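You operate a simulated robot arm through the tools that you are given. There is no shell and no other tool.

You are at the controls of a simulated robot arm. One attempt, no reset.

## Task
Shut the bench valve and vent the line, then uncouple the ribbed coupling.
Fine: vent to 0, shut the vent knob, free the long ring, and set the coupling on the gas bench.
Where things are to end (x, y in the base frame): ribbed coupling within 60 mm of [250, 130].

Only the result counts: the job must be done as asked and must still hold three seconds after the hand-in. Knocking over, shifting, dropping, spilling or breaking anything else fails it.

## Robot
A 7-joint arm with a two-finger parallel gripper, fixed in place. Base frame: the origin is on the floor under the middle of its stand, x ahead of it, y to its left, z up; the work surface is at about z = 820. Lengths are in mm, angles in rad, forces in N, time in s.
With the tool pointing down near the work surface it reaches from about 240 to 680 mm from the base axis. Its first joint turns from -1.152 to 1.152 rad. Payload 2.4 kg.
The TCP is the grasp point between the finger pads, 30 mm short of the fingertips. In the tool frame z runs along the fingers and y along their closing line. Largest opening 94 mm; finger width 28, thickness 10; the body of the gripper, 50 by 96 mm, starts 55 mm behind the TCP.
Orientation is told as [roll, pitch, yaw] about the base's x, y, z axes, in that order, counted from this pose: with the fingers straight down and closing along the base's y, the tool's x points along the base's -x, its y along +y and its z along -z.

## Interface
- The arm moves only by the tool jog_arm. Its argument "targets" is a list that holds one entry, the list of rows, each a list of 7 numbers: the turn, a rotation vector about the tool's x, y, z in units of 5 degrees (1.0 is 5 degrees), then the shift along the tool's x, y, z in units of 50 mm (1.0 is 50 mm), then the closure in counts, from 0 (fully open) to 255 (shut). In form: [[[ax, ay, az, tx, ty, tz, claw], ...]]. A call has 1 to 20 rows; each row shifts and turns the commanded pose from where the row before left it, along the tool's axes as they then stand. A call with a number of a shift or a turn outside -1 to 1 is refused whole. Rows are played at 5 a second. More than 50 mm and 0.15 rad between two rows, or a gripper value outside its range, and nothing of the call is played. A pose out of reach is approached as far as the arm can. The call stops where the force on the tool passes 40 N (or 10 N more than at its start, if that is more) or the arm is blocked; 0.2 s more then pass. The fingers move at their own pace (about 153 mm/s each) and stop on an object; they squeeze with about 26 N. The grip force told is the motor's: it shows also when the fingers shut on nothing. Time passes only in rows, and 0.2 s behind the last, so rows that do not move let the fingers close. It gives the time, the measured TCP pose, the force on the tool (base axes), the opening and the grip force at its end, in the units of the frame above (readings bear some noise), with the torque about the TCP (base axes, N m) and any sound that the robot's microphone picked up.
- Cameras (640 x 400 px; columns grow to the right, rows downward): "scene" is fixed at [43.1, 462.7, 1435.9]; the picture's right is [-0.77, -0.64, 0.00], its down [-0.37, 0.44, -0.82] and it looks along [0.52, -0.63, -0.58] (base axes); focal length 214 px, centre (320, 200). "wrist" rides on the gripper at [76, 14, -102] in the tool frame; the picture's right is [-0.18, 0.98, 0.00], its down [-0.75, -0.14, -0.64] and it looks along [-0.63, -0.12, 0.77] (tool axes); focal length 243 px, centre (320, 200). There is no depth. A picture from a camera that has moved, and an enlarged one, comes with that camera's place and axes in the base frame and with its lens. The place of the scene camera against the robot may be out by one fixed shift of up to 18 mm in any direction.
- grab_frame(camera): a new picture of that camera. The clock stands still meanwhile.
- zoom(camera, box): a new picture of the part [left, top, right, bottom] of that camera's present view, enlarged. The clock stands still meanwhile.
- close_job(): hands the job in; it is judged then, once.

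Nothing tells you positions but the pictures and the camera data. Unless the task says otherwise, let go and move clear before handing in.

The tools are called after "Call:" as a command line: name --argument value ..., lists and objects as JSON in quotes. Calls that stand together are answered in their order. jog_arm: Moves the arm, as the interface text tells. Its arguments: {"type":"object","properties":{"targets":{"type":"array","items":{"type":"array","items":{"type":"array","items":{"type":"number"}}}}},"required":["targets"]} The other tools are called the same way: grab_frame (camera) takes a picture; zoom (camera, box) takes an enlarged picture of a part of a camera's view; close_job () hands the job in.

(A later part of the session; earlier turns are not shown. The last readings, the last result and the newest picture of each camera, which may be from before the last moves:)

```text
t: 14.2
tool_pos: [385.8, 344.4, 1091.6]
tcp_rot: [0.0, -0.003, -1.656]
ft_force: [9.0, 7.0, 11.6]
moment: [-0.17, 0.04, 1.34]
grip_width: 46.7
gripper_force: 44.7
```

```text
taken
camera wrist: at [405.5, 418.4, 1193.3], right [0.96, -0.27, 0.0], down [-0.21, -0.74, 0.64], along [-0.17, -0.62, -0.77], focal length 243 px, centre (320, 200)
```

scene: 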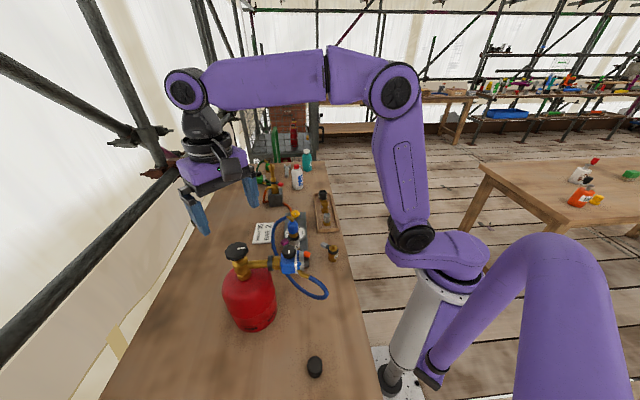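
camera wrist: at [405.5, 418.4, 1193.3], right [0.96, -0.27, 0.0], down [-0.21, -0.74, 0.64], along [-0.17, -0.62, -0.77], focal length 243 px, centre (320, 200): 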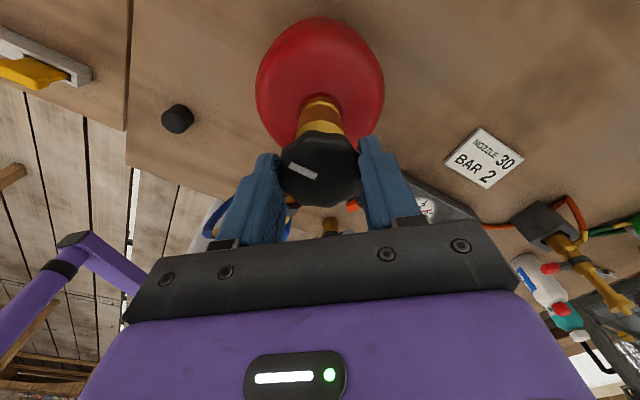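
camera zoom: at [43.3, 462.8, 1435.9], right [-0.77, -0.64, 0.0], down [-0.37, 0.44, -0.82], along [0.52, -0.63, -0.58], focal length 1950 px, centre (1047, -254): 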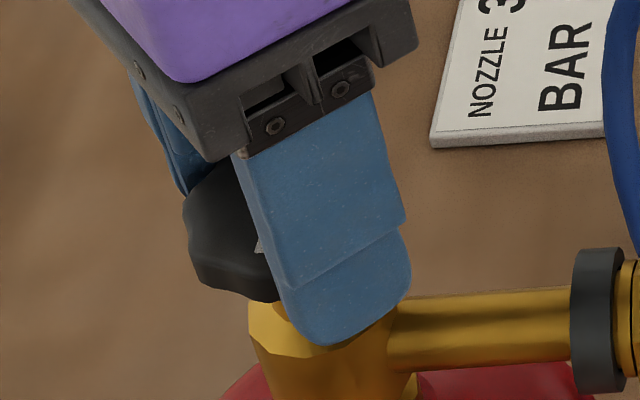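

The torque rose to 1.3 N·m after about 90° of turn, and the mark now stands across the pipe, so the cylinder valve is shut. I'll release, rise, and check.

Call:
jog_arm --targets '[[[0, 0, 0, 0, 0, 0, 0], [0, 0, 0, 0, 0, 0, 0], [0, 0, 0, 0, 0, -0.8, 0], [0, 0, 0, 0, 0, -0.8, 0], [0, 0, -1, 0, 0, -0.5, 0], [0, 0, 0, 0, 0, 0, 0]]]'

Call:
zoom --camera "scene" --box '[210, 228, 330, 300]'

Call:
grab_frame --camera "wrist"

```text
t: 15.6
tool_pos: [384.1, 345.6, 1198.0]
tcp_rot: [0.001, 0.0, -1.571]
ft_force: [0.0, -0.3, -0.1]
moment: [-0.01, 0.0, 0.01]
grip_width: 93.8
gripper_force: 0.0
```

```text
5.33 times, centred on (270, 264) of scene
camera zoom: at [43.1, 462.7, 1435.9], right [-0.77, -0.64, 0.0], down [-0.37, 0.44, -0.82], along [0.52, -0.63, -0.58], focal length 1144 px, centre (587, -141)
```

zoom: 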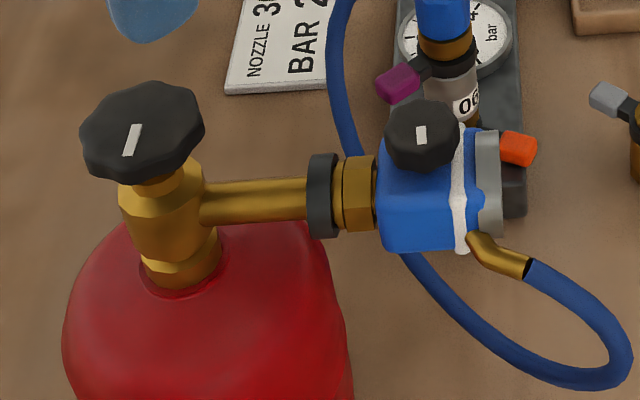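

```text
taken
camera wrist: at [398.5, 421.2, 1300.4], right [0.98, -0.18, 0.0], down [-0.14, -0.75, 0.64], along [-0.12, -0.63, -0.77], focal length 243 px, centre (320, 200)
```

wrist: 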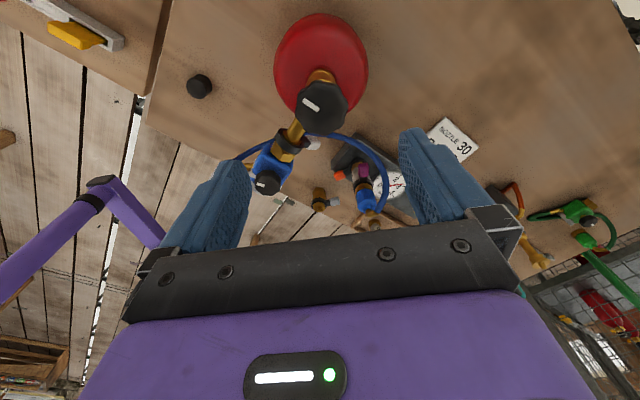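

The valve mark is now across the pipe. I also notice a yellow-lever fixture at the top left of the wrist view, near (10, 440). I'll inspect it, since it could be a valve on the bench.

Call:
zoom --camera "wrist" --box '[0, 0, 150, 100]'

Call:
zoom --camera "wrist" --box '[0, 0, 260, 220]'

Call:
zoom --camera "scene" --box '[60, 300, 400, 400]'

Call:
zoom --camera "wrist" --box '[320, 130, 420, 220]'

```text
4.00 times, centred on (75, 50) of wrist
camera zoom: at [398.5, 421.2, 1300.4], right [0.98, -0.18, 0.0], down [-0.14, -0.75, 0.64], along [-0.12, -0.63, -0.77], focal length 970 px, centre (1300, 800)
```

zoom: 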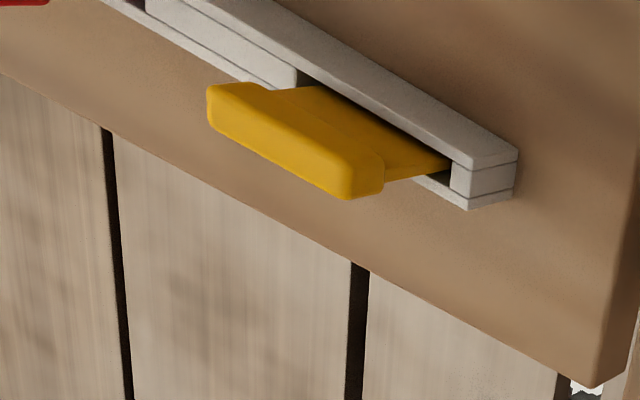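

```text
1.82 times, centred on (130, 110) of wrist
camera zoom: at [398.5, 421.2, 1300.4], right [0.98, -0.18, 0.0], down [-0.14, -0.75, 0.64], along [-0.12, -0.63, -0.77], focal length 441 px, centre (666, 364)
```

zoom: 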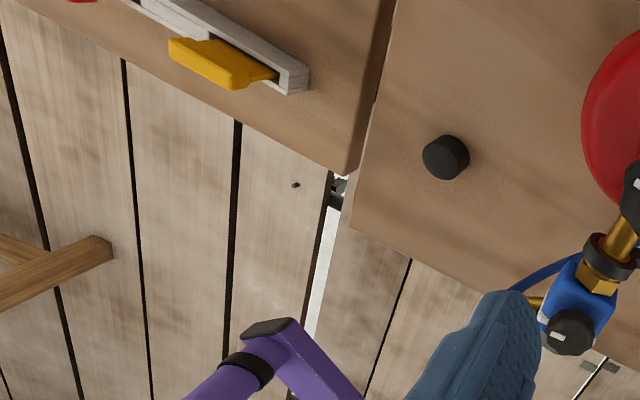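

```text
1.88 times, centred on (230, 350) of scene
camera zoom: at [43.1, 462.7, 1435.9], right [-0.77, -0.64, 0.0], down [-0.37, 0.44, -0.82], along [0.52, -0.63, -0.58], focal length 404 px, centre (489, -82)
```

zoom: 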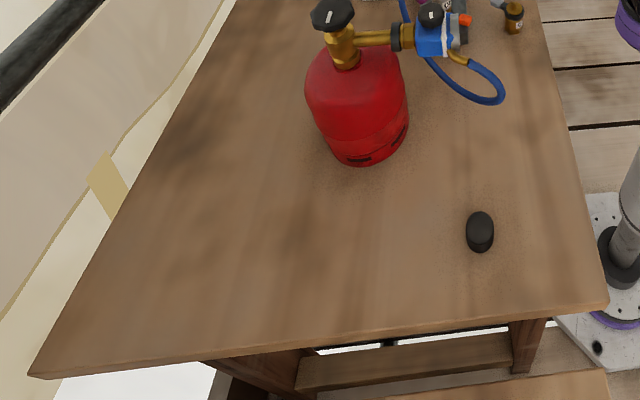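

```text
4.44 times, centred on (370, 175) of wrist
camera zoom: at [398.5, 421.2, 1300.4], right [0.98, -0.18, 0.0], down [-0.14, -0.75, 0.64], along [-0.12, -0.63, -0.77], focal length 1078 px, centre (98, 311)
```

zoom: 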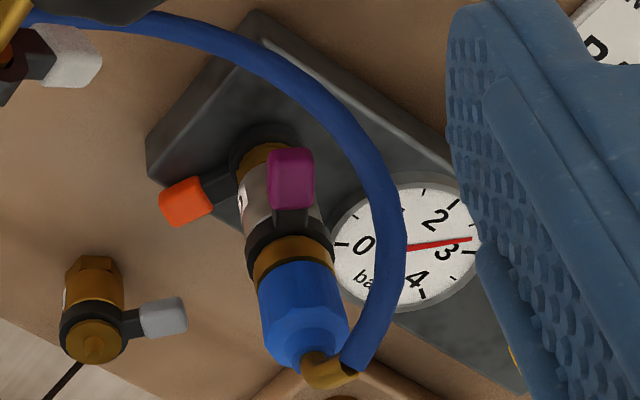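

That fixture is on a different table, so it isn't part of this job. I'll look closely at the yellow knob and the surrounding block.

Call:
zoom --camera "scene" --box '[283, 203, 307, 221]'

Call:
zoom --camera "scene" --box '[255, 180, 310, 225]'

Call:
zoom --camera "scene" --box '[280, 235, 305, 262]'

```text
16.00 times, centred on (295, 212) of scene
camera zoom: at [43.1, 462.7, 1435.9], right [-0.77, -0.64, 0.0], down [-0.37, 0.44, -0.82], along [0.52, -0.63, -0.58], focal length 3432 px, centre (720, 8)
```

zoom: 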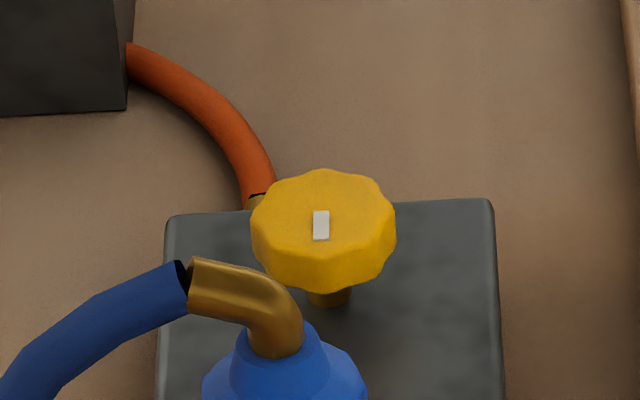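

```text
8.89 times, centred on (282, 202) of scene
camera zoom: at [43.1, 462.7, 1435.9], right [-0.77, -0.64, 0.0], down [-0.37, 0.44, -0.82], along [0.52, -0.63, -0.58], focal length 1906 px, centre (653, 178)
```

zoom: 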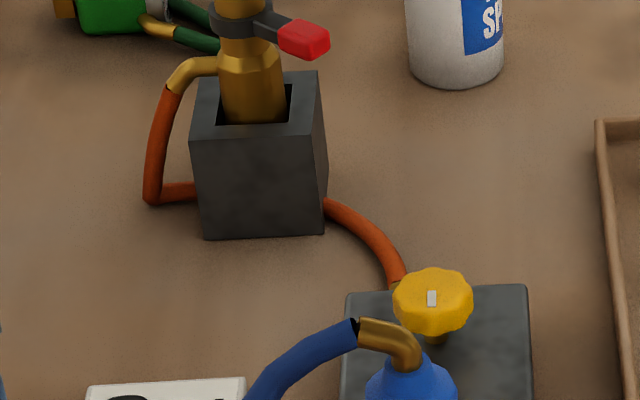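

```text
14.81 times, centred on (292, 248) of scene
camera zoom: at [43.1, 462.7, 1435.9], right [-0.77, -0.64, 0.0], down [-0.37, 0.44, -0.82], along [0.52, -0.63, -0.58], focal length 3177 px, centre (727, -518)
```

zoom: 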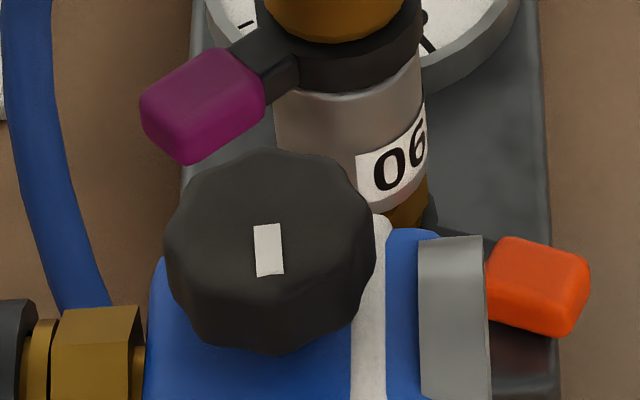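

The yellow knob is the only knob on the gauge block, so it's the vent. I'll fly to it at a safe height, keeping the current wrist yaw so I can open it counter-clockwise from there.

Call:
jog_arm --targets '[[[0, 0, 0, -0.852, 0.415, 0, 0], [0, 0, 0, -0.852, 0.415, 0, 0], [0, 0, 0, -0.852, 0.415, 0, 0], [0, 0, 0, -0.852, 0.415, 0, 0], [0, 0, 0, -0.852, 0.415, 0, 0], [0, 0, 0, -0.852, 0.415, 0, 0], [0, 0, 0, -0.852, 0.415, 0, 0], [0, 0, 0, -0.852, 0.415, 0, 0], [0, 0, 0, 0, 0, 0, 0], [0, 0, 0, 0, 0, 0, 0]]]'

Call:
grab_frame --camera "wrist"

Call:
grab_frame --camera "scene"

```text
t: 17.8
tool_pos: [553.3, 5.4, 1196.8]
tcp_rot: [0.001, 0.0, -1.571]
ft_force: [0.2, -0.5, -0.3]
moment: [-0.01, 0.0, 0.0]
grip_width: 94.2
gripper_force: 0.0
```

```text
taken
camera wrist: at [566.1, 80.0, 1298.5], right [0.98, -0.18, 0.0], down [-0.14, -0.75, 0.64], along [-0.12, -0.63, -0.77], focal length 243 px, centre (320, 200)
```

wrist: 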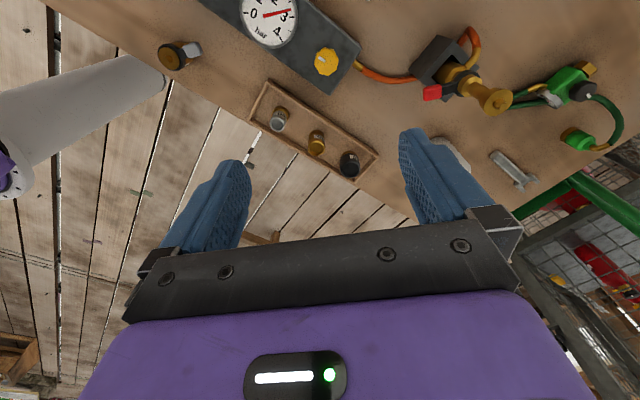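

```text
taken
```

scene: 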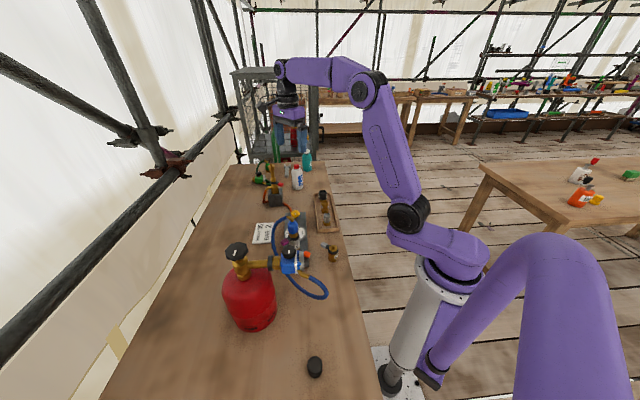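

Call:
zoom --camera "wrist" --box '[290, 30, 370, 100]'

Call:
zoom --camera "wrist" --box '[230, 0, 320, 60]'

Call:
zoom --camera "wrist" --box '[390, 10, 530, 130]'

```text
5.71 times, centred on (330, 65) of wrist
camera zoom: at [566.1, 80.0, 1298.5], right [0.98, -0.18, 0.0], down [-0.14, -0.75, 0.64], along [-0.12, -0.63, -0.77], focal length 1386 px, centre (263, 971)
```

zoom: 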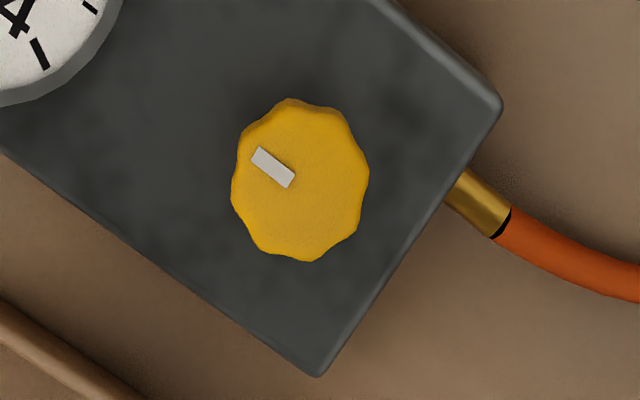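

```text
6.67 times, centred on (275, 30) of wrist
camera zoom: at [566.1, 80.0, 1298.5], right [0.98, -0.18, 0.0], down [-0.14, -0.75, 0.64], along [-0.12, -0.63, -0.77], focal length 1618 px, centre (620, 1333)
```

zoom: 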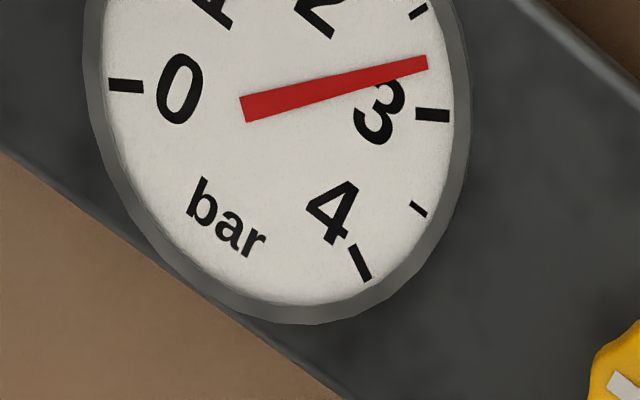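

```text
3.33 times, centred on (460, 70) of wrist
camera zoom: at [566.1, 80.0, 1298.5], right [0.98, -0.18, 0.0], down [-0.14, -0.75, 0.64], along [-0.12, -0.63, -0.77], focal length 809 px, centre (-147, 633)
```

zoom: 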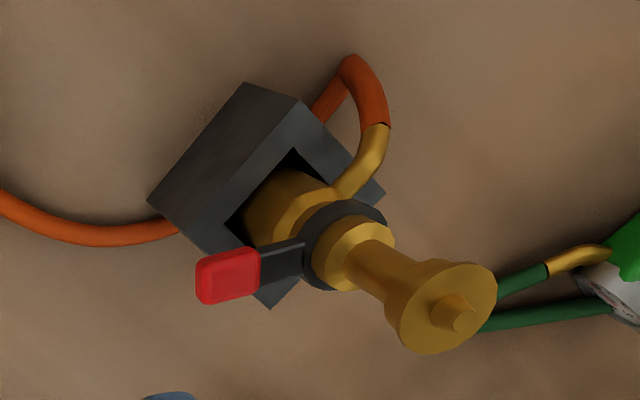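

The knob's centre comes out near (561, 3, 878), with a diameter of about 37 mm. The gauge reads about 2.7 bar. I'll centre above it and lower partway.

Call:
jog_arm --targets '[[[0, 0, 0, -0.02, 0.18, 0.5, 0], [0, 0, 0, 0, 0, 0.95, 0], [0, 0, 0, 0, 0, 0.95, 0], [0, 0, 0, 0, 0, 0.95, 0], [0, 0, 0, 0, 0, 0.95, 0], [0, 0, 0, 0, 0, 0, 0], [0, 0, 0, 0, 0, 0, 0]]]'

Call:
zoom --camera "wrist" --box '[220, 40, 420, 220]'

Call:
zoom --camera "scene" --box '[240, 130, 360, 250]'

```text
t: 19.4
tool_pos: [557.8, 4.2, 980.7]
tcp_rot: [0.002, 0.0, -1.57]
ft_force: [0.0, -0.6, 1.2]
moment: [-0.01, -0.02, 0.01]
grip_width: 94.1
gripper_force: 0.1
```

```text
2.22 times, centred on (320, 130) of wrist
camera zoom: at [572.6, 79.6, 1082.9], right [0.98, -0.18, 0.0], down [-0.14, -0.75, 0.64], along [-0.12, -0.63, -0.77], focal length 539 px, centre (320, 356)
```

zoom: 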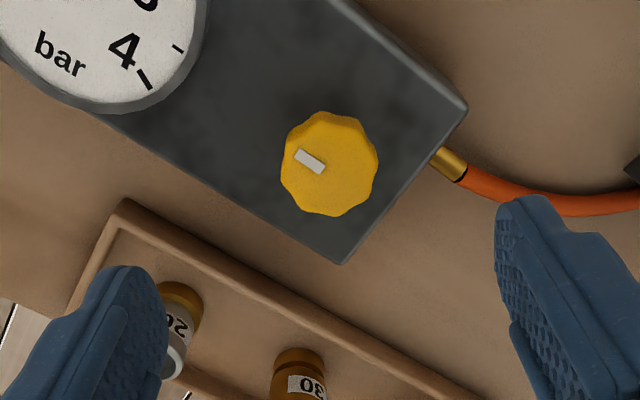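

```text
3.33 times, centred on (300, 190) of scene
camera zoom: at [43.1, 462.7, 1435.9], right [-0.77, -0.64, 0.0], down [-0.37, 0.44, -0.82], along [0.52, -0.63, -0.58], focal length 715 px, centre (387, 233)
```

zoom: 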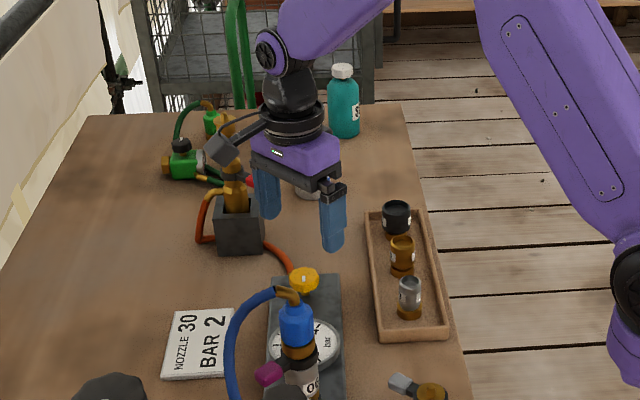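

The refined centre is (561.3, 2, 875), and the block's top is at about z = 847. I'll lower until the fingertips are around z = 865 and close on the knob.

Call:
jog_arm --targets '[[[0, 0, 0, -0.034, 0.054, 0.6, 0], [0, 0, 0, 0, 0, 0.6, 0], [0, 0, 0, 0, 0, 0.52, 0], [0, 0, 0, 0, 0, 0, 150], [0, 0, 0, 0, 0, 0, 255], [0, 0, 0, 0, 0, 0, 255]]]'

Call:
grab_frame --camera "wrist"

Call:
zoom --camera "scene" --box '[260, 170, 330, 240]'

```text
t: 20.8
tool_pos: [562.0, 1.7, 894.9]
tcp_rot: [0.003, 0.0, -1.57]
ft_force: [6.0, 0.9, -8.9]
moment: [-0.03, -0.42, -0.03]
grip_width: 34.4
gripper_force: 45.0
```

```text
taken
camera wrist: at [575.9, 78.1, 997.2], right [0.98, -0.18, 0.0], down [-0.14, -0.75, 0.64], along [-0.12, -0.63, -0.77], focal length 243 px, centre (320, 200)
```

wrist: 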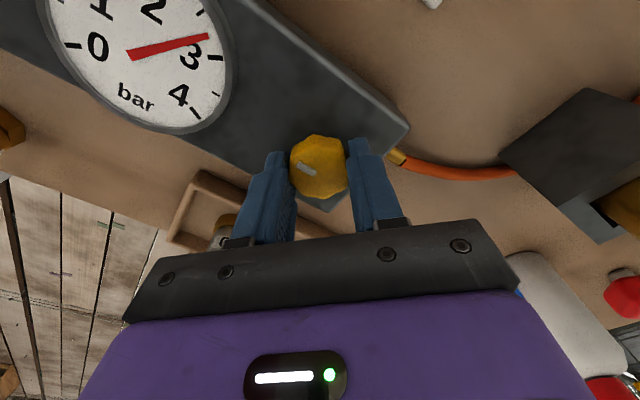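

```text
5.71 times, centred on (295, 205) of scene
camera zoom: at [43.4, 462.7, 1435.9], right [-0.77, -0.64, 0.0], down [-0.37, 0.44, -0.82], along [0.52, -0.63, -0.58], focal length 1226 px, centre (463, 171)
```

zoom: 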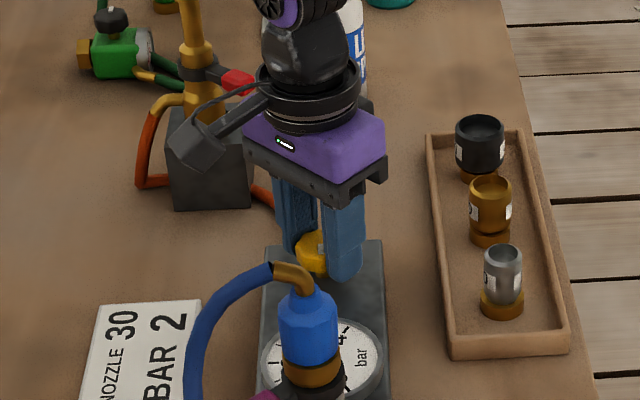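

The yellow knob is gripped at 34.4 mm and the gauge is in the wrist view. I'll try counter-clockwise (open) by 10°, watching the torque and the gauge.

Call:
jog_arm --targets '[[[0, 0, -1, 0, 0, 0, 255], [0, 0, -1, 0, 0, 0, 255]]]'

Call:
grab_frame --camera "wrist"

```text
t: 21.4
tool_pos: [563.0, 2.0, 896.0]
tcp_rot: [-0.001, -0.001, -1.394]
ft_force: [8.1, 0.2, -12.7]
moment: [-0.16, -0.29, -0.03]
grip_width: 34.5
gripper_force: 45.1
```

```text
taken
camera wrist: at [562.7, 79.5, 997.2], right [1.0, -0.01, 0.0], down [-0.01, -0.77, 0.64], along [-0.01, -0.64, -0.77], focal length 243 px, centre (320, 200)
```

wrist: 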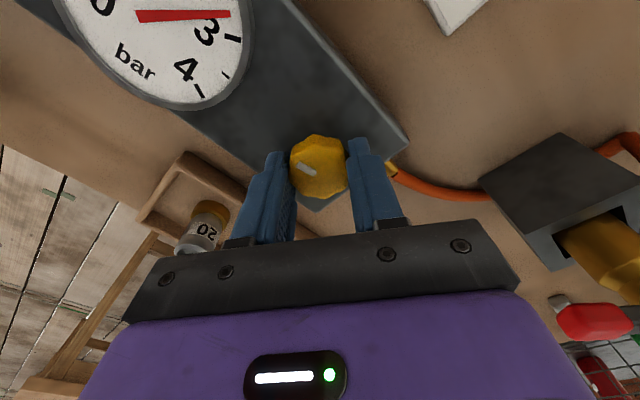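

It turns freely counter-clockwise with no torque. I'll continue opening and watch the gauge.

Call:
jog_arm --targets '[[[0, 0, -1, 0, 0, 0, 255], [0, 0, -1, 0, 0, 0, 255], [0, 0, -1, 0, 0, 0, 255], [0, 0, -1, 0, 0, 0, 255]]]'

Call:
grab_frame --camera "wrist"

Call:
zoom --camera "scene" --box '[270, 215, 320, 250]'

```text
t: 22.4
tool_pos: [562.7, 1.9, 894.7]
tcp_rot: [0.001, 0.0, -1.044]
ft_force: [3.7, 7.1, -11.4]
moment: [-0.84, -0.68, 0.0]
grip_width: 34.8
gripper_force: 44.9
```

```text
taken
camera wrist: at [536.5, 75.1, 997.2], right [0.94, 0.34, 0.0], down [0.26, -0.72, 0.64], along [0.21, -0.6, -0.77], focal length 243 px, centre (320, 200)
```

wrist: 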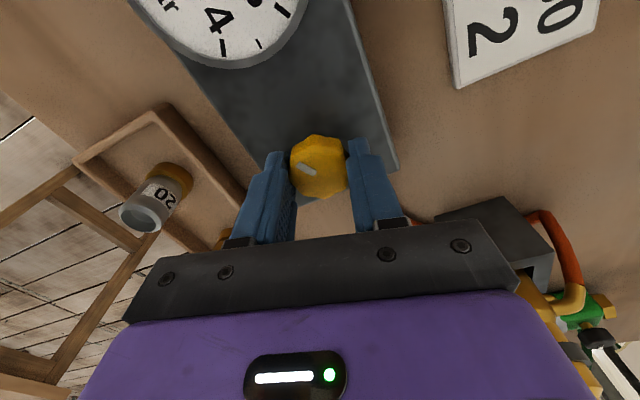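

```text
11.43 times, centred on (295, 232) of scene
camera zoom: at [43.3, 463.0, 1435.8], right [-0.77, -0.64, 0.0], down [-0.37, 0.44, -0.82], along [0.52, -0.63, -0.58], focal length 2451 px, centre (606, -171)
```

zoom: 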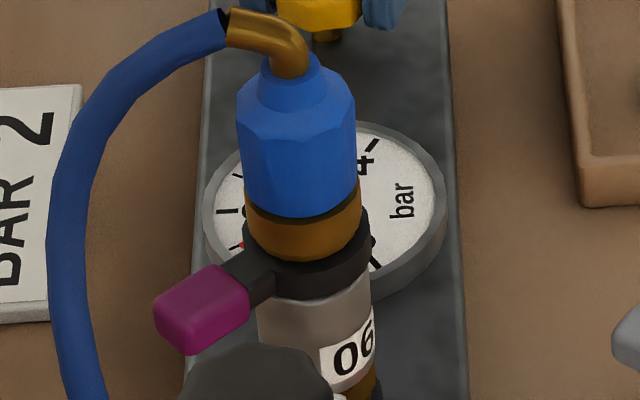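

The needle has dropped: red now shows near the low marks, so the yellow knob vents the line. I'll wait and watch it fall to zero.

Call:
jog_arm --targets '[[[0, 0, 0, 0, 0, 0, 255], [0, 0, 0, 0, 0, 0, 255], [0, 0, 0, 0, 0, 0, 255], [0, 0, 0, 0, 0, 0, 255], [0, 0, 0, 0, 0, 0, 255], [0, 0, 0, 0, 0, 0, 255], [0, 0, 0, 0, 0, 0, 255], [0, 0, 0, 0, 0, 0, 255], [0, 0, 0, 0, 0, 0, 255], [0, 0, 0, 0, 0, 0, 255]]]'

Call:
zoom --camera "scene" --box '[270, 215, 320, 250]'

Call:
zoom --camera "wrist" --box '[120, 0, 320, 80]'

```text
t: 24.6
tool_pos: [562.4, 2.4, 895.6]
tcp_rot: [-0.001, 0.0, -1.047]
ft_force: [1.1, 19.2, -5.4]
moment: [1.11, 0.42, -0.03]
grip_width: 34.6
gripper_force: 44.6
```

```text
11.43 times, centred on (295, 232) of scene
camera zoom: at [43.2, 463.2, 1435.7], right [-0.77, -0.64, 0.0], down [-0.37, 0.44, -0.82], along [0.52, -0.63, -0.58], focal length 2451 px, centre (606, -171)
```

zoom: 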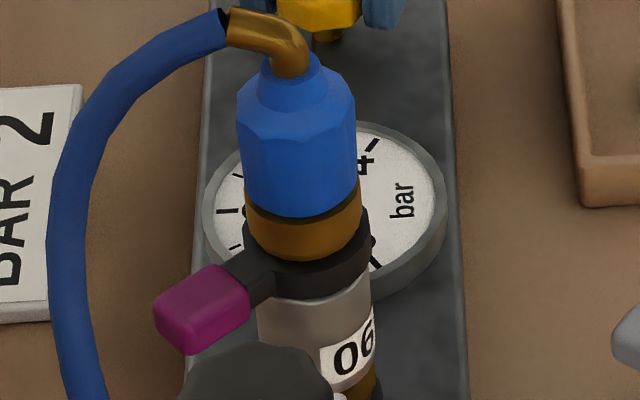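

```text
3.20 times, centred on (220, 40) of wrist
camera zoom: at [536.6, 75.1, 997.2], right [0.94, 0.33, 0.0], down [0.26, -0.72, 0.64], along [0.21, -0.61, -0.77], focal length 776 px, centre (640, 712)
```

zoom: 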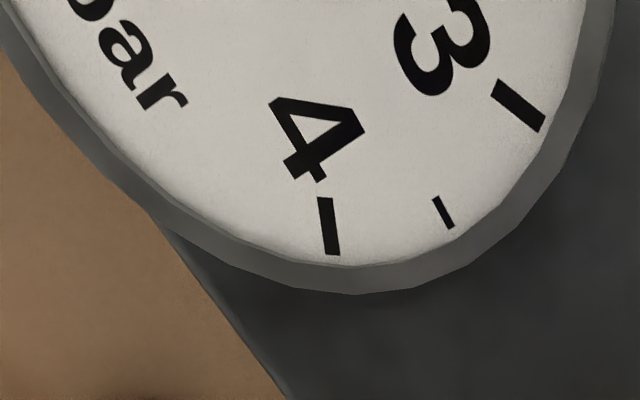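

The needle is now hidden behind the stack, probably at 0. I'll turn back partway so the wrist camera can see the gauge before shutting fully.

Call:
jog_arm --targets '[[[0, 0, 1, 0, 0, 0, 255], [0, 0, 1, 0, 0, 0, 255], [0, 0, 1, 0, 0, 0, 255], [0, 0, 1, 0, 0, 0, 255]]]'

Call:
zoom --camera "wrist" --box '[20, 0, 300, 130]'

```text
t: 25.6
tool_pos: [564.1, 2.2, 894.8]
tcp_rot: [-0.004, -0.001, -1.396]
ft_force: [-7.2, 20.5, -8.2]
moment: [0.08, -0.47, 0.01]
grip_width: 34.7
gripper_force: 45.0
```

```text
2.29 times, centred on (160, 65) of wrist
camera zoom: at [563.1, 79.4, 997.2], right [1.0, -0.01, 0.0], down [-0.01, -0.77, 0.64], along [-0.01, -0.64, -0.77], focal length 555 px, centre (686, 509)
```

zoom: 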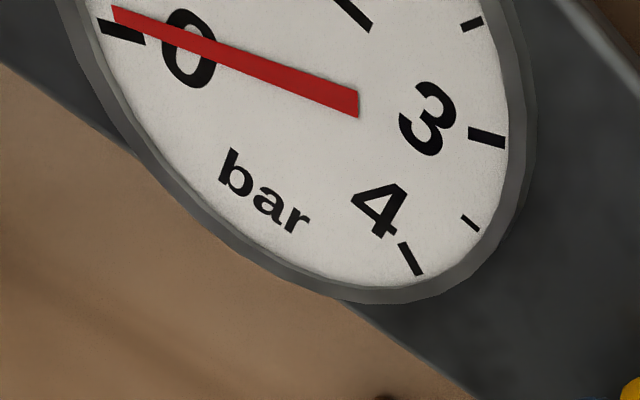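

The needle is practically at 0, with a possible small parallax offset. I'll wait with the vent still open and compare.

Call:
jog_arm --targets '[[[0, 0, -1, 0, 0, 0, 255], [0, 0, -1, 0, 0, 0, 255], [0, 0, 0, 0, 0, 0, 255], [0, 0, 0, 0, 0, 0, 255], [0, 0, 0, 0, 0, 0, 255], [0, 0, 0, 0, 0, 0, 255], [0, 0, 0, 0, 0, 0, 255], [0, 0, 0, 0, 0, 0, 255], [0, 0, 0, 0, 0, 0, 255], [0, 0, 0, 0, 0, 0, 255], [0, 0, 0, 0, 0, 0, 255], [0, 0, 0, 0, 0, 0, 255], [0, 0, 0, 0, 0, 0, 255], [0, 0, 0, 0, 0, 0, 255], [0, 0, 0, 0, 0, 0, 255], [0, 0, 1, 0, 0, 0, 255], [0, 0, 1, 0, 0, 0, 255]]]'

Call:
zoom --camera "wrist" --box '[20, 0, 300, 130]'

```text
t: 29.2
tool_pos: [562.5, 4.3, 894.4]
tcp_rot: [-0.001, 0.002, -1.395]
ft_force: [-3.2, 18.1, -21.6]
moment: [0.22, -0.09, 0.01]
grip_width: 34.6
gripper_force: 45.2
```

```text
2.29 times, centred on (160, 65) of wrist
camera zoom: at [563.0, 79.3, 997.3], right [1.0, -0.01, 0.0], down [-0.01, -0.77, 0.64], along [-0.01, -0.64, -0.77], focal length 555 px, centre (686, 509)
```

zoom: 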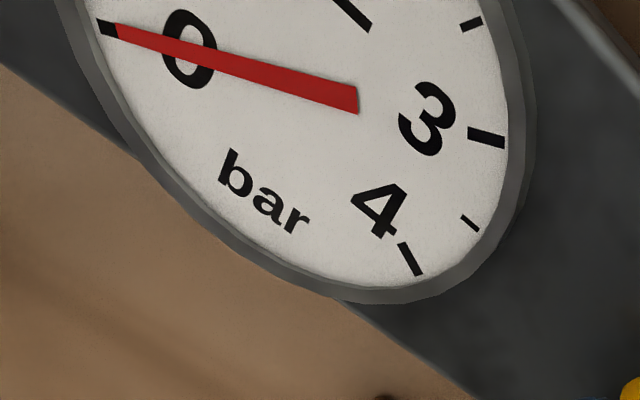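

The needle is now on the 0 mark. I'll bleed a few seconds more with the knob well open, then turn it clockwise to shut.

Call:
jog_arm --targets '[[[0, 0, -1, 0, 0, 0, 255], [0, 0, -1, 0, 0, 0, 255], [0, 0, -1, 0, 0, 0, 255], [0, 0, -1, 0, 0, 0, 255], [0, 0, 0, 0, 0, 0, 255], [0, 0, 0, 0, 0, 0, 255], [0, 0, 0, 0, 0, 0, 255], [0, 0, 0, 0, 0, 0, 255], [0, 0, 0, 0, 0, 0, 255], [0, 0, 0, 0, 0, 0, 255], [0, 0, 0, 0, 0, 0, 255], [0, 0, 0, 0, 0, 0, 255], [0, 0, 0, 0, 0, 0, 255], [0, 0, 0, 0, 0, 0, 255], [0, 0, 0, 0, 0, 0, 255], [0, 0, 0, 0, 0, 0, 255], [0, 0, 1, 0, 0, 0, 255], [0, 0, 1, 0, 0, 0, 255], [0, 0, 1, 0, 0, 0, 255], [0, 0, 1, 0, 0, 0, 255]]]'

Call:
zoom --camera "wrist" --box '[20, 0, 300, 130]'

```text
t: 33.4
tool_pos: [563.0, 2.3, 895.3]
tcp_rot: [0.0, 0.001, -1.396]
ft_force: [-10.0, 18.6, 3.8]
moment: [0.36, -0.27, 0.0]
grip_width: 34.9
gripper_force: 45.2
```

```text
2.29 times, centred on (160, 65) of wrist
camera zoom: at [562.8, 79.3, 997.3], right [1.0, -0.01, 0.0], down [-0.01, -0.77, 0.64], along [-0.01, -0.64, -0.77], focal length 555 px, centre (686, 509)
```

zoom: 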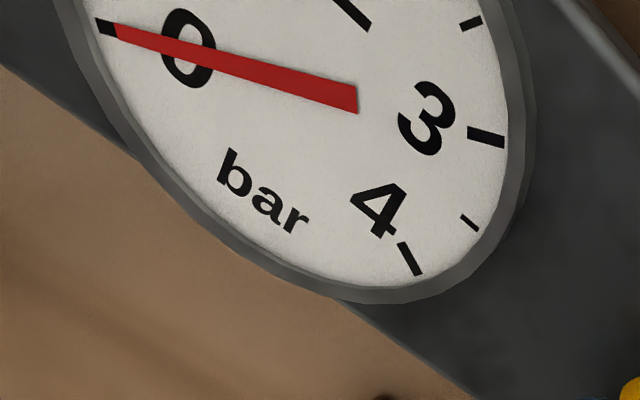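

The gauge holds at 0. Next I'll shut the vent knob clockwise until it stops.

Call:
jog_arm --targets '[[[0, 0, 1, 0, 0, 0, 255], [0, 0, 1, 0, 0, 0, 255], [0, 0, 0.6, 0, 0, 0, 255]]]'

```text
t: 34.2
tool_pos: [562.9, 1.3, 894.2]
tcp_rot: [-0.001, 0.0, -1.621]
ft_force: [-7.4, 16.7, -2.3]
moment: [0.6, 0.01, 0.72]
grip_width: 34.9
gripper_force: 44.9
```

The torque rose to 0.7 N·m, so the vent knob is shut at its stop. I'll release, rise, and check the marks.

Call:
jog_arm --targets '[[[0, 0, 0, 0, 0, 0, 0], [0, 0, 0, 0, 0, 0, 0], [0, 0, 0, 0, 0, -0.7, 0], [0, 0, 0, 0, 0, -0.9, 0], [0, 0, 0, 0, 0, -0.9, 0], [0, 0, 0, 0, 0, -0.9, 0], [0, 0, 0, 0, 0, -0.9, 0], [0, 0, 0, 0, 0, 0, 0]]]'

Call:
grab_frame --camera "wrist"

Call:
zoom --camera "scene" --box '[283, 203, 307, 221]'

Call:
zoom --camera "scene" --box '[220, 190, 360, 300]'

```text
t: 36.0
tool_pos: [563.2, 3.0, 1111.7]
tcp_rot: [0.001, -0.001, -1.625]
ft_force: [-0.3, 0.2, -0.2]
moment: [-0.02, 0.02, 0.01]
grip_width: 94.2
gripper_force: 0.2
```

```text
taken
camera wrist: at [581.3, 76.5, 1213.2], right [0.97, -0.24, 0.0], down [-0.18, -0.75, 0.64], along [-0.15, -0.62, -0.77], focal length 243 px, centre (320, 200)
```

wrist: 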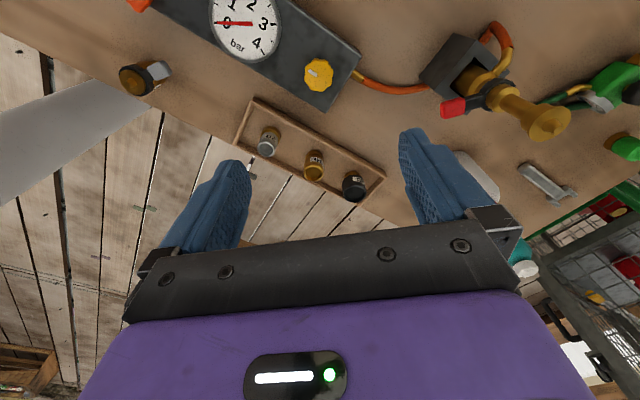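

```text
16.00 times, centred on (295, 212) of scene
camera zoom: at [43.1, 462.7, 1435.9], right [-0.77, -0.64, 0.0], down [-0.37, 0.44, -0.82], along [0.52, -0.63, -0.58], focal length 3432 px, centre (720, 8)
```

zoom: 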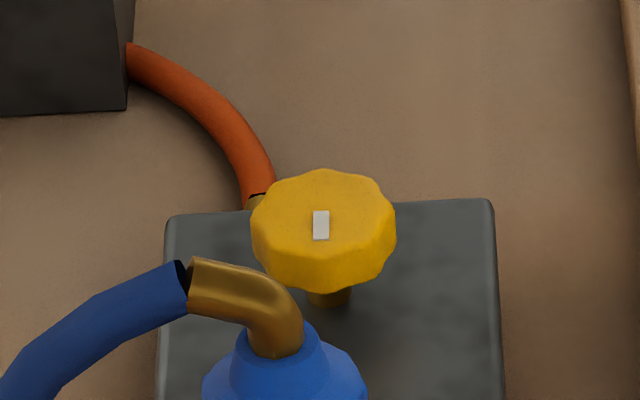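

```text
3.64 times, centred on (290, 245) of scene
camera zoom: at [43.1, 462.7, 1435.9], right [-0.77, -0.64, 0.0], down [-0.37, 0.44, -0.82], along [0.52, -0.63, -0.58], focal length 780 px, centre (429, 36)
```

zoom: 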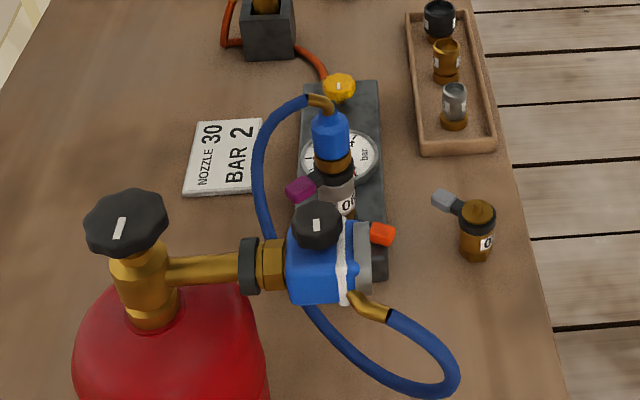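

Both valves are shut and the gauge reads 0. Next I'll move over the stack to study the coupling, the hose and the two rings before touching the lever.

Call:
jog_arm --targets '[[[0, 0, -0.62, 0, 0, -0.5, 0], [0, 0, 0, 0.588, -0.552, -0.3, 0], [0, 0, 0, 0.588, -0.552, -0.3, 0], [0, 0, 0, 0.588, -0.552, -0.2, 0], [0, 0, 0, 0.588, -0.552, -0.2, 0], [0, 0, 0, 0.588, -0.552, -0.2, 0], [0, 0, 0, 0, 0, 0, 0]]]'

Call:
grab_frame --camera "wrist"

Call:
zoom --camera "wrist" --box '[230, 20, 410, 160]'

```text
t: 37.6
tool_pos: [424.4, 146.6, 1196.3]
tcp_rot: [-0.001, -0.001, -1.57]
ft_force: [-0.7, 0.5, 0.3]
moment: [-0.05, 0.03, 0.0]
grip_width: 94.3
gripper_force: 0.1
```

```text
taken
camera wrist: at [437.7, 223.4, 1297.9], right [0.98, -0.18, 0.0], down [-0.14, -0.75, 0.64], along [-0.12, -0.63, -0.77], focal length 243 px, centre (320, 200)
```

wrist: 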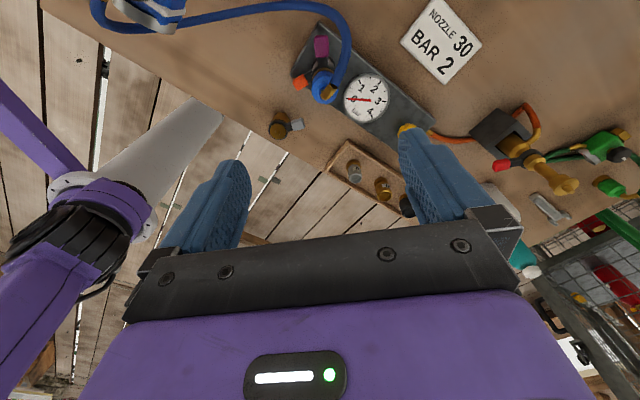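

```text
2.86 times, centred on (320, 90) of wrist
camera zoom: at [437.7, 223.4, 1297.9], right [0.98, -0.18, 0.0], down [-0.14, -0.75, 0.64], along [-0.12, -0.63, -0.77], focal length 693 px, centre (320, 514)
```

zoom: 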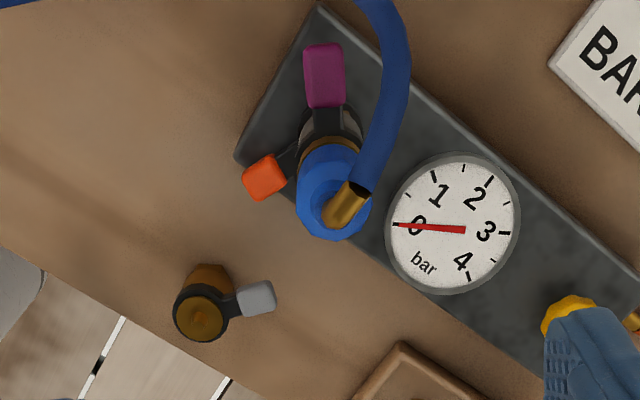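

The gauge clearly reads 0. I'll retreat toward the robot side and turn the wrist to get a low side view of the stack's rings.

Call:
jog_arm --targets '[[[0, 0, 0, -0.61, -0.587, 0, 0], [0, 0, 0, -0.61, -0.587, 0, 0], [0, 0, 0, -0.61, -0.587, 0, 0], [0, 0, -1, 0, 0, 0, 0], [0, 0, -1, 0, 0, 0, 0], [0, 0, -1, 0, 0, 0, 0], [0, 0, -1, 0, 0, 0, 0], [0, 0, -1, 0, 0, 0, 0], [0, 0, -1, 0, 0, 0, 0], [0, 0, -1, 0, 0, 0, 0], [0, 0, -1, 0, 0, 0, 0], [0, 0, -1, 0, 0, 0, 0], [0, 0, -1, 0, 0, 0, 0], [0, 0, -1, 0, 0, 0, 0], [0, 0, -1, 0, 0, 0, 0], [0, 0, -1, 0, 0, 0, 0], [0, 0, -1, 0, 0, 0, 0], [0, 0, -1, 0, 0, 0, 0], [0, 0, -1, 0, 0, 0, 0], [0, 0, -1, 0, 0, 0, 0]]]'

Call:
jog_arm --targets '[[[0, 0, -1, 0, 0, 0, 0], [0, 0, -1, 0, 0, 0, 0], [0, 0, -1, 0, 0, 0, 0], [0, 0, -1, 0, 0, 0, 0], [0, 0, -1, 0, 0, 0, 0], [0, 0, -1, 0, 0, 0, 0], [0, 0, -1, 0, 0, 0, 0], [0, 0, -1, 0, 0, 0, 0], [0, 0, 0, 0, 0, 0.8, 0], [0, 0, 0, 0, 0, 0.8, 0], [0, 0, 0, 0, 0, 0.8, 0], [0, -1, 0, 0, 0, 0, 0], [0, -1, 0, 0, 0, 0, 0], [0, -1, 0, 0, 0, 0, 0], [0, -1, 0, 0, 0, 0, 0], [0, -1, 0, 0, 0, 0, 0], [0, -1, 0, 0, 0, 0, 0], [0, -1, 0, 0, 0, 0, 0], [0, 0, 0, 0, 0, 0, 0]]]'

Call:
grab_frame --camera "wrist"

Call:
grab_frame --camera "scene"

```text
t: 41.8
tool_pos: [335.3, 56.7, 1195.4]
tcp_rot: [0.0, 0.0, -0.084]
ft_force: [0.6, -0.3, -0.7]
moment: [0.01, 0.0, 0.0]
grip_width: 93.9
gripper_force: 0.1
```

```text
t: 45.8
tool_pos: [337.1, 56.3, 1074.4]
tcp_rot: [-0.001, -0.613, 0.614]
ft_force: [0.4, 0.1, 0.0]
moment: [0.0, -0.01, -0.01]
grip_width: 93.9
gripper_force: 0.0
```

```text
taken
camera wrist: at [228.9, -2.1, 1114.7], right [-0.44, 0.89, 0.11], down [0.28, 0.03, 0.96], along [0.85, 0.45, -0.27], focal length 243 px, centre (320, 200)
```

wrist: 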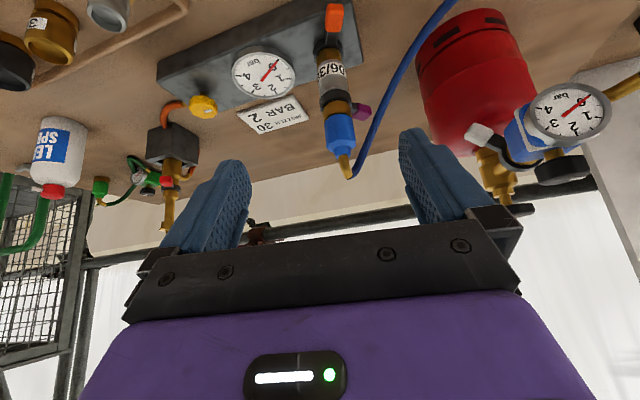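

```text
taken
```

scene: 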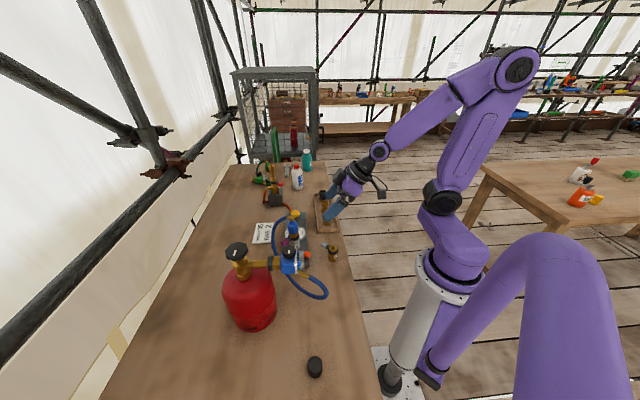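

This is a good side view, and both gauges read 0. I'll zoom in on the stack.

Call:
zoom --camera "wrist" --box '[290, 0, 400, 100]'

Call:
zoom --camera "wrist" --box '[300, 80, 400, 190]'

Call:
zoom --camera "wrist" --box '[440, 60, 640, 210]'

Call:
zoom --camera "wrist" --box '[130, 110, 230, 240]'

```text
4.00 times, centred on (345, 50) of wrist
camera zoom: at [228.9, -2.1, 1114.7], right [-0.44, 0.89, 0.11], down [0.28, 0.03, 0.96], along [0.85, 0.45, -0.27], focal length 970 px, centre (220, 800)
```

zoom: 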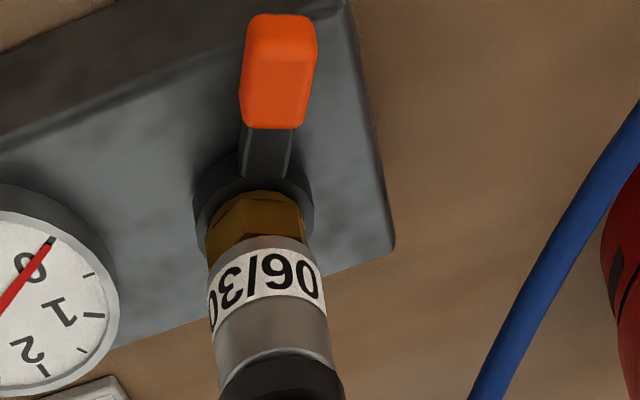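

```text
3.64 times, centred on (350, 135) of wrist
camera zoom: at [228.9, -2.1, 1114.7], right [-0.44, 0.89, 0.11], down [0.28, 0.03, 0.96], along [0.85, 0.45, -0.27], focal length 882 px, centre (211, 436)
```

zoom: 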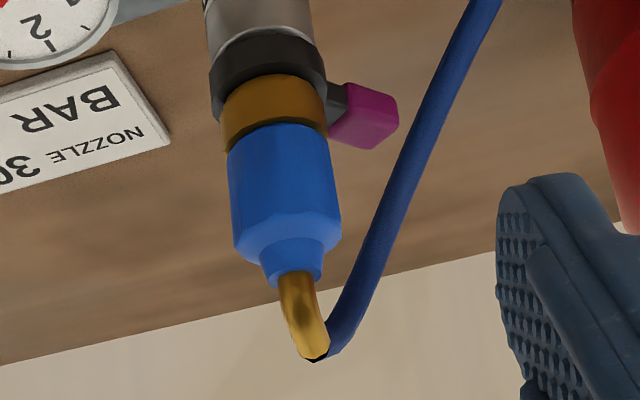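

```text
2.67 times, centred on (540, 135) of wrist
camera zoom: at [228.9, -2.1, 1114.7], right [-0.44, 0.89, 0.11], down [0.28, 0.03, 0.96], along [0.85, 0.45, -0.27], focal length 647 px, centre (-267, 373)
```

zoom: 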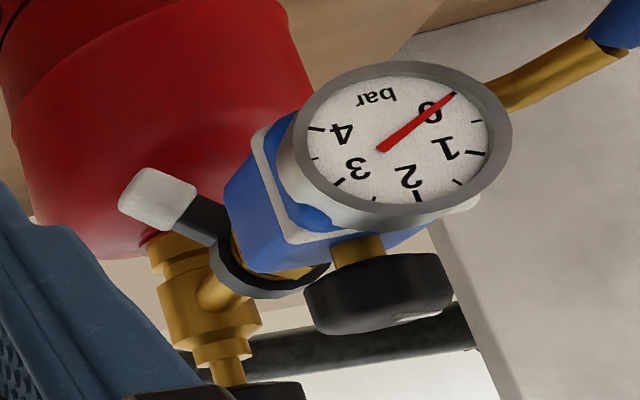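

```text
3.08 times, centred on (180, 175) of wrist
camera zoom: at [228.9, -2.1, 1114.7], right [-0.44, 0.89, 0.11], down [0.28, 0.03, 0.96], along [0.85, 0.45, -0.27], focal length 746 px, centre (751, 277)
```

zoom: 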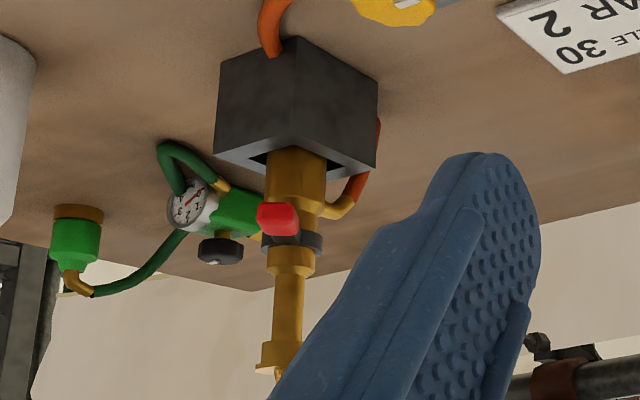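

The gauges read 0. The blue coupling's body spans roughly z = 970–1003 at (422, 134), and it's held by the purple-lever ring at z ≈ 940, with the handle near (430, 176, 936). The hose droops on the +x side of that lever. I'll approach the handle from the robot side, tilted and rolled, so I can grip it and swing it.

Call:
jog_arm --targets '[[[0, 1, 0, 0, 0, 0, 0], [0, 1, 0, 0, 0, 0, 0], [0, 1, 0, 0, 0, 0, 0], [0, 1, 0, 0, 0, 0, 0], [0, 1, 0, 0, 0, 0, 0], [0, 1, 0, 0, 0, 0, 0], [0, 1, 0, 0, 0, 0, 0], [0, 0, 0, 0, 0, -1, 0], [0, 0, -1, 0, 0, 0, 0], [0, 0, -1, 0, 0, 0, 0], [0, 0, -1, 0, 0, 0, 0], [0, 0, -1, 0, 0, 0, 0], [0, 0, -1, 0, 0, 0, 0], [0, 0, -1, 0, 0, 0, 0], [0, 0, -1, 0, 0, 0, 0], [0, 0, -1, 0, 0, 0, 0], [0, 0, -1, 0, 0, 0, 0], [0, 0, -1, 0, 0, 0, 0], [0, 0, -1, 0, 0, 0, 0], [0, 0, -1, 0, 0, 0, 0]]]'

Call:
jog_arm --targets '[[[0, 0, -1, 0, 0, 0, 136], [1, 0, 0, 0, 0, 0, 136], [1, 0, 0, 0, 0, 0, 136], [1, 0, 0, 0, 0, 0, 136], [1, 0, 0, 0, 0, 0, 136], [1, 0, 0, 0, 0, 0, 136], [1, 0, 0, 0, 0, 0, 136], [1, 0, 0, 0, 0, 0, 136], [1, 0, 0, 0, 0, 0, 136], [1, 0, 0, 0, 0, 0, 136], [0, 0, 0, 0, 0, 0, 136]]]'

Call:
grab_frame --camera "wrist"

Call:
grab_frame --camera "scene"

```text
t: 50.0
tool_pos: [336.5, 56.8, 1125.3]
tcp_rot: [0.001, 0.0, 1.661]
ft_force: [0.3, 0.1, 0.0]
moment: [-0.02, -0.04, -0.01]
grip_width: 94.1
gripper_force: 0.1
```

```text
t: 52.4
tool_pos: [336.1, 56.7, 1123.7]
tcp_rot: [-0.786, 0.002, 1.748]
ft_force: [0.0, -0.4, -0.1]
moment: [-0.01, 0.02, 0.0]
grip_width: 43.8
gripper_force: 0.1
```

```text
taken
camera wrist: at [267.8, -33.9, 1186.9], right [-0.72, 0.06, -0.7], down [-0.48, 0.68, 0.55], along [0.51, 0.73, -0.46], focal length 243 px, centre (320, 200)
```

wrist: 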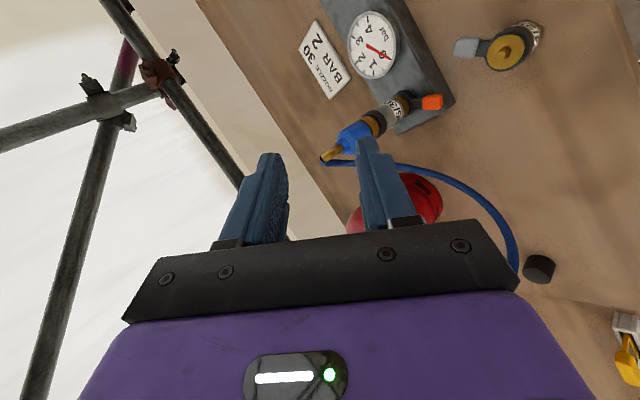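

```text
taken
```

scene: 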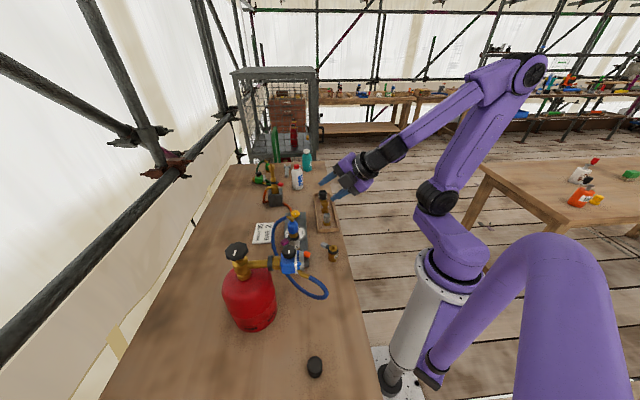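

The orientation is set. I'll slide over to a standoff in front of the lever and look again.

Call:
jog_arm --targets '[[[0, 0, 0, -0.673, 0.197, 0.403, 136], [0, 0, 0, -0.673, 0.197, 0.403, 136], [0, 0, 0, -0.673, 0.197, 0.403, 136], [0, 0, 0, 0, 0, 0, 136], [0, 0, 0, 0, 0, 0, 136]]]'

Call:
grab_frame --camera "wrist"

Call:
zoom --camera "scene" --box '[220, 170, 400, 300]'

```text
t: 53.6
tool_pos: [339.4, 158.0, 1061.0]
tcp_rot: [-0.785, 0.001, 1.747]
ft_force: [0.3, 0.2, -0.3]
moment: [-0.01, -0.01, -0.01]
grip_width: 43.8
gripper_force: 0.0
```

```text
taken
camera wrist: at [270.9, 68.5, 1123.1], right [-0.72, 0.06, -0.7], down [-0.48, 0.68, 0.55], along [0.51, 0.73, -0.46], focal length 243 px, centre (320, 200)
```

wrist: 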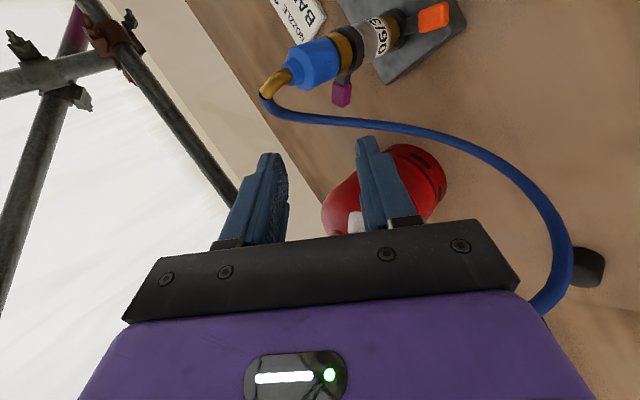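

```text
3.08 times, centred on (310, 235) of scene
camera zoom: at [43.1, 462.7, 1435.9], right [-0.77, -0.64, 0.0], down [-0.37, 0.44, -0.82], along [0.52, -0.63, -0.58], focal length 660 px, centre (351, 92)
```

zoom: 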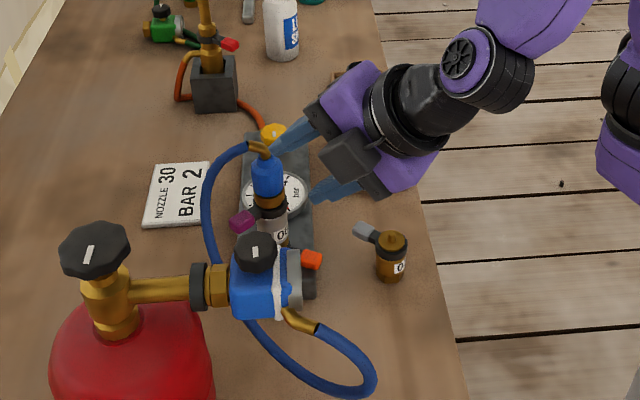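

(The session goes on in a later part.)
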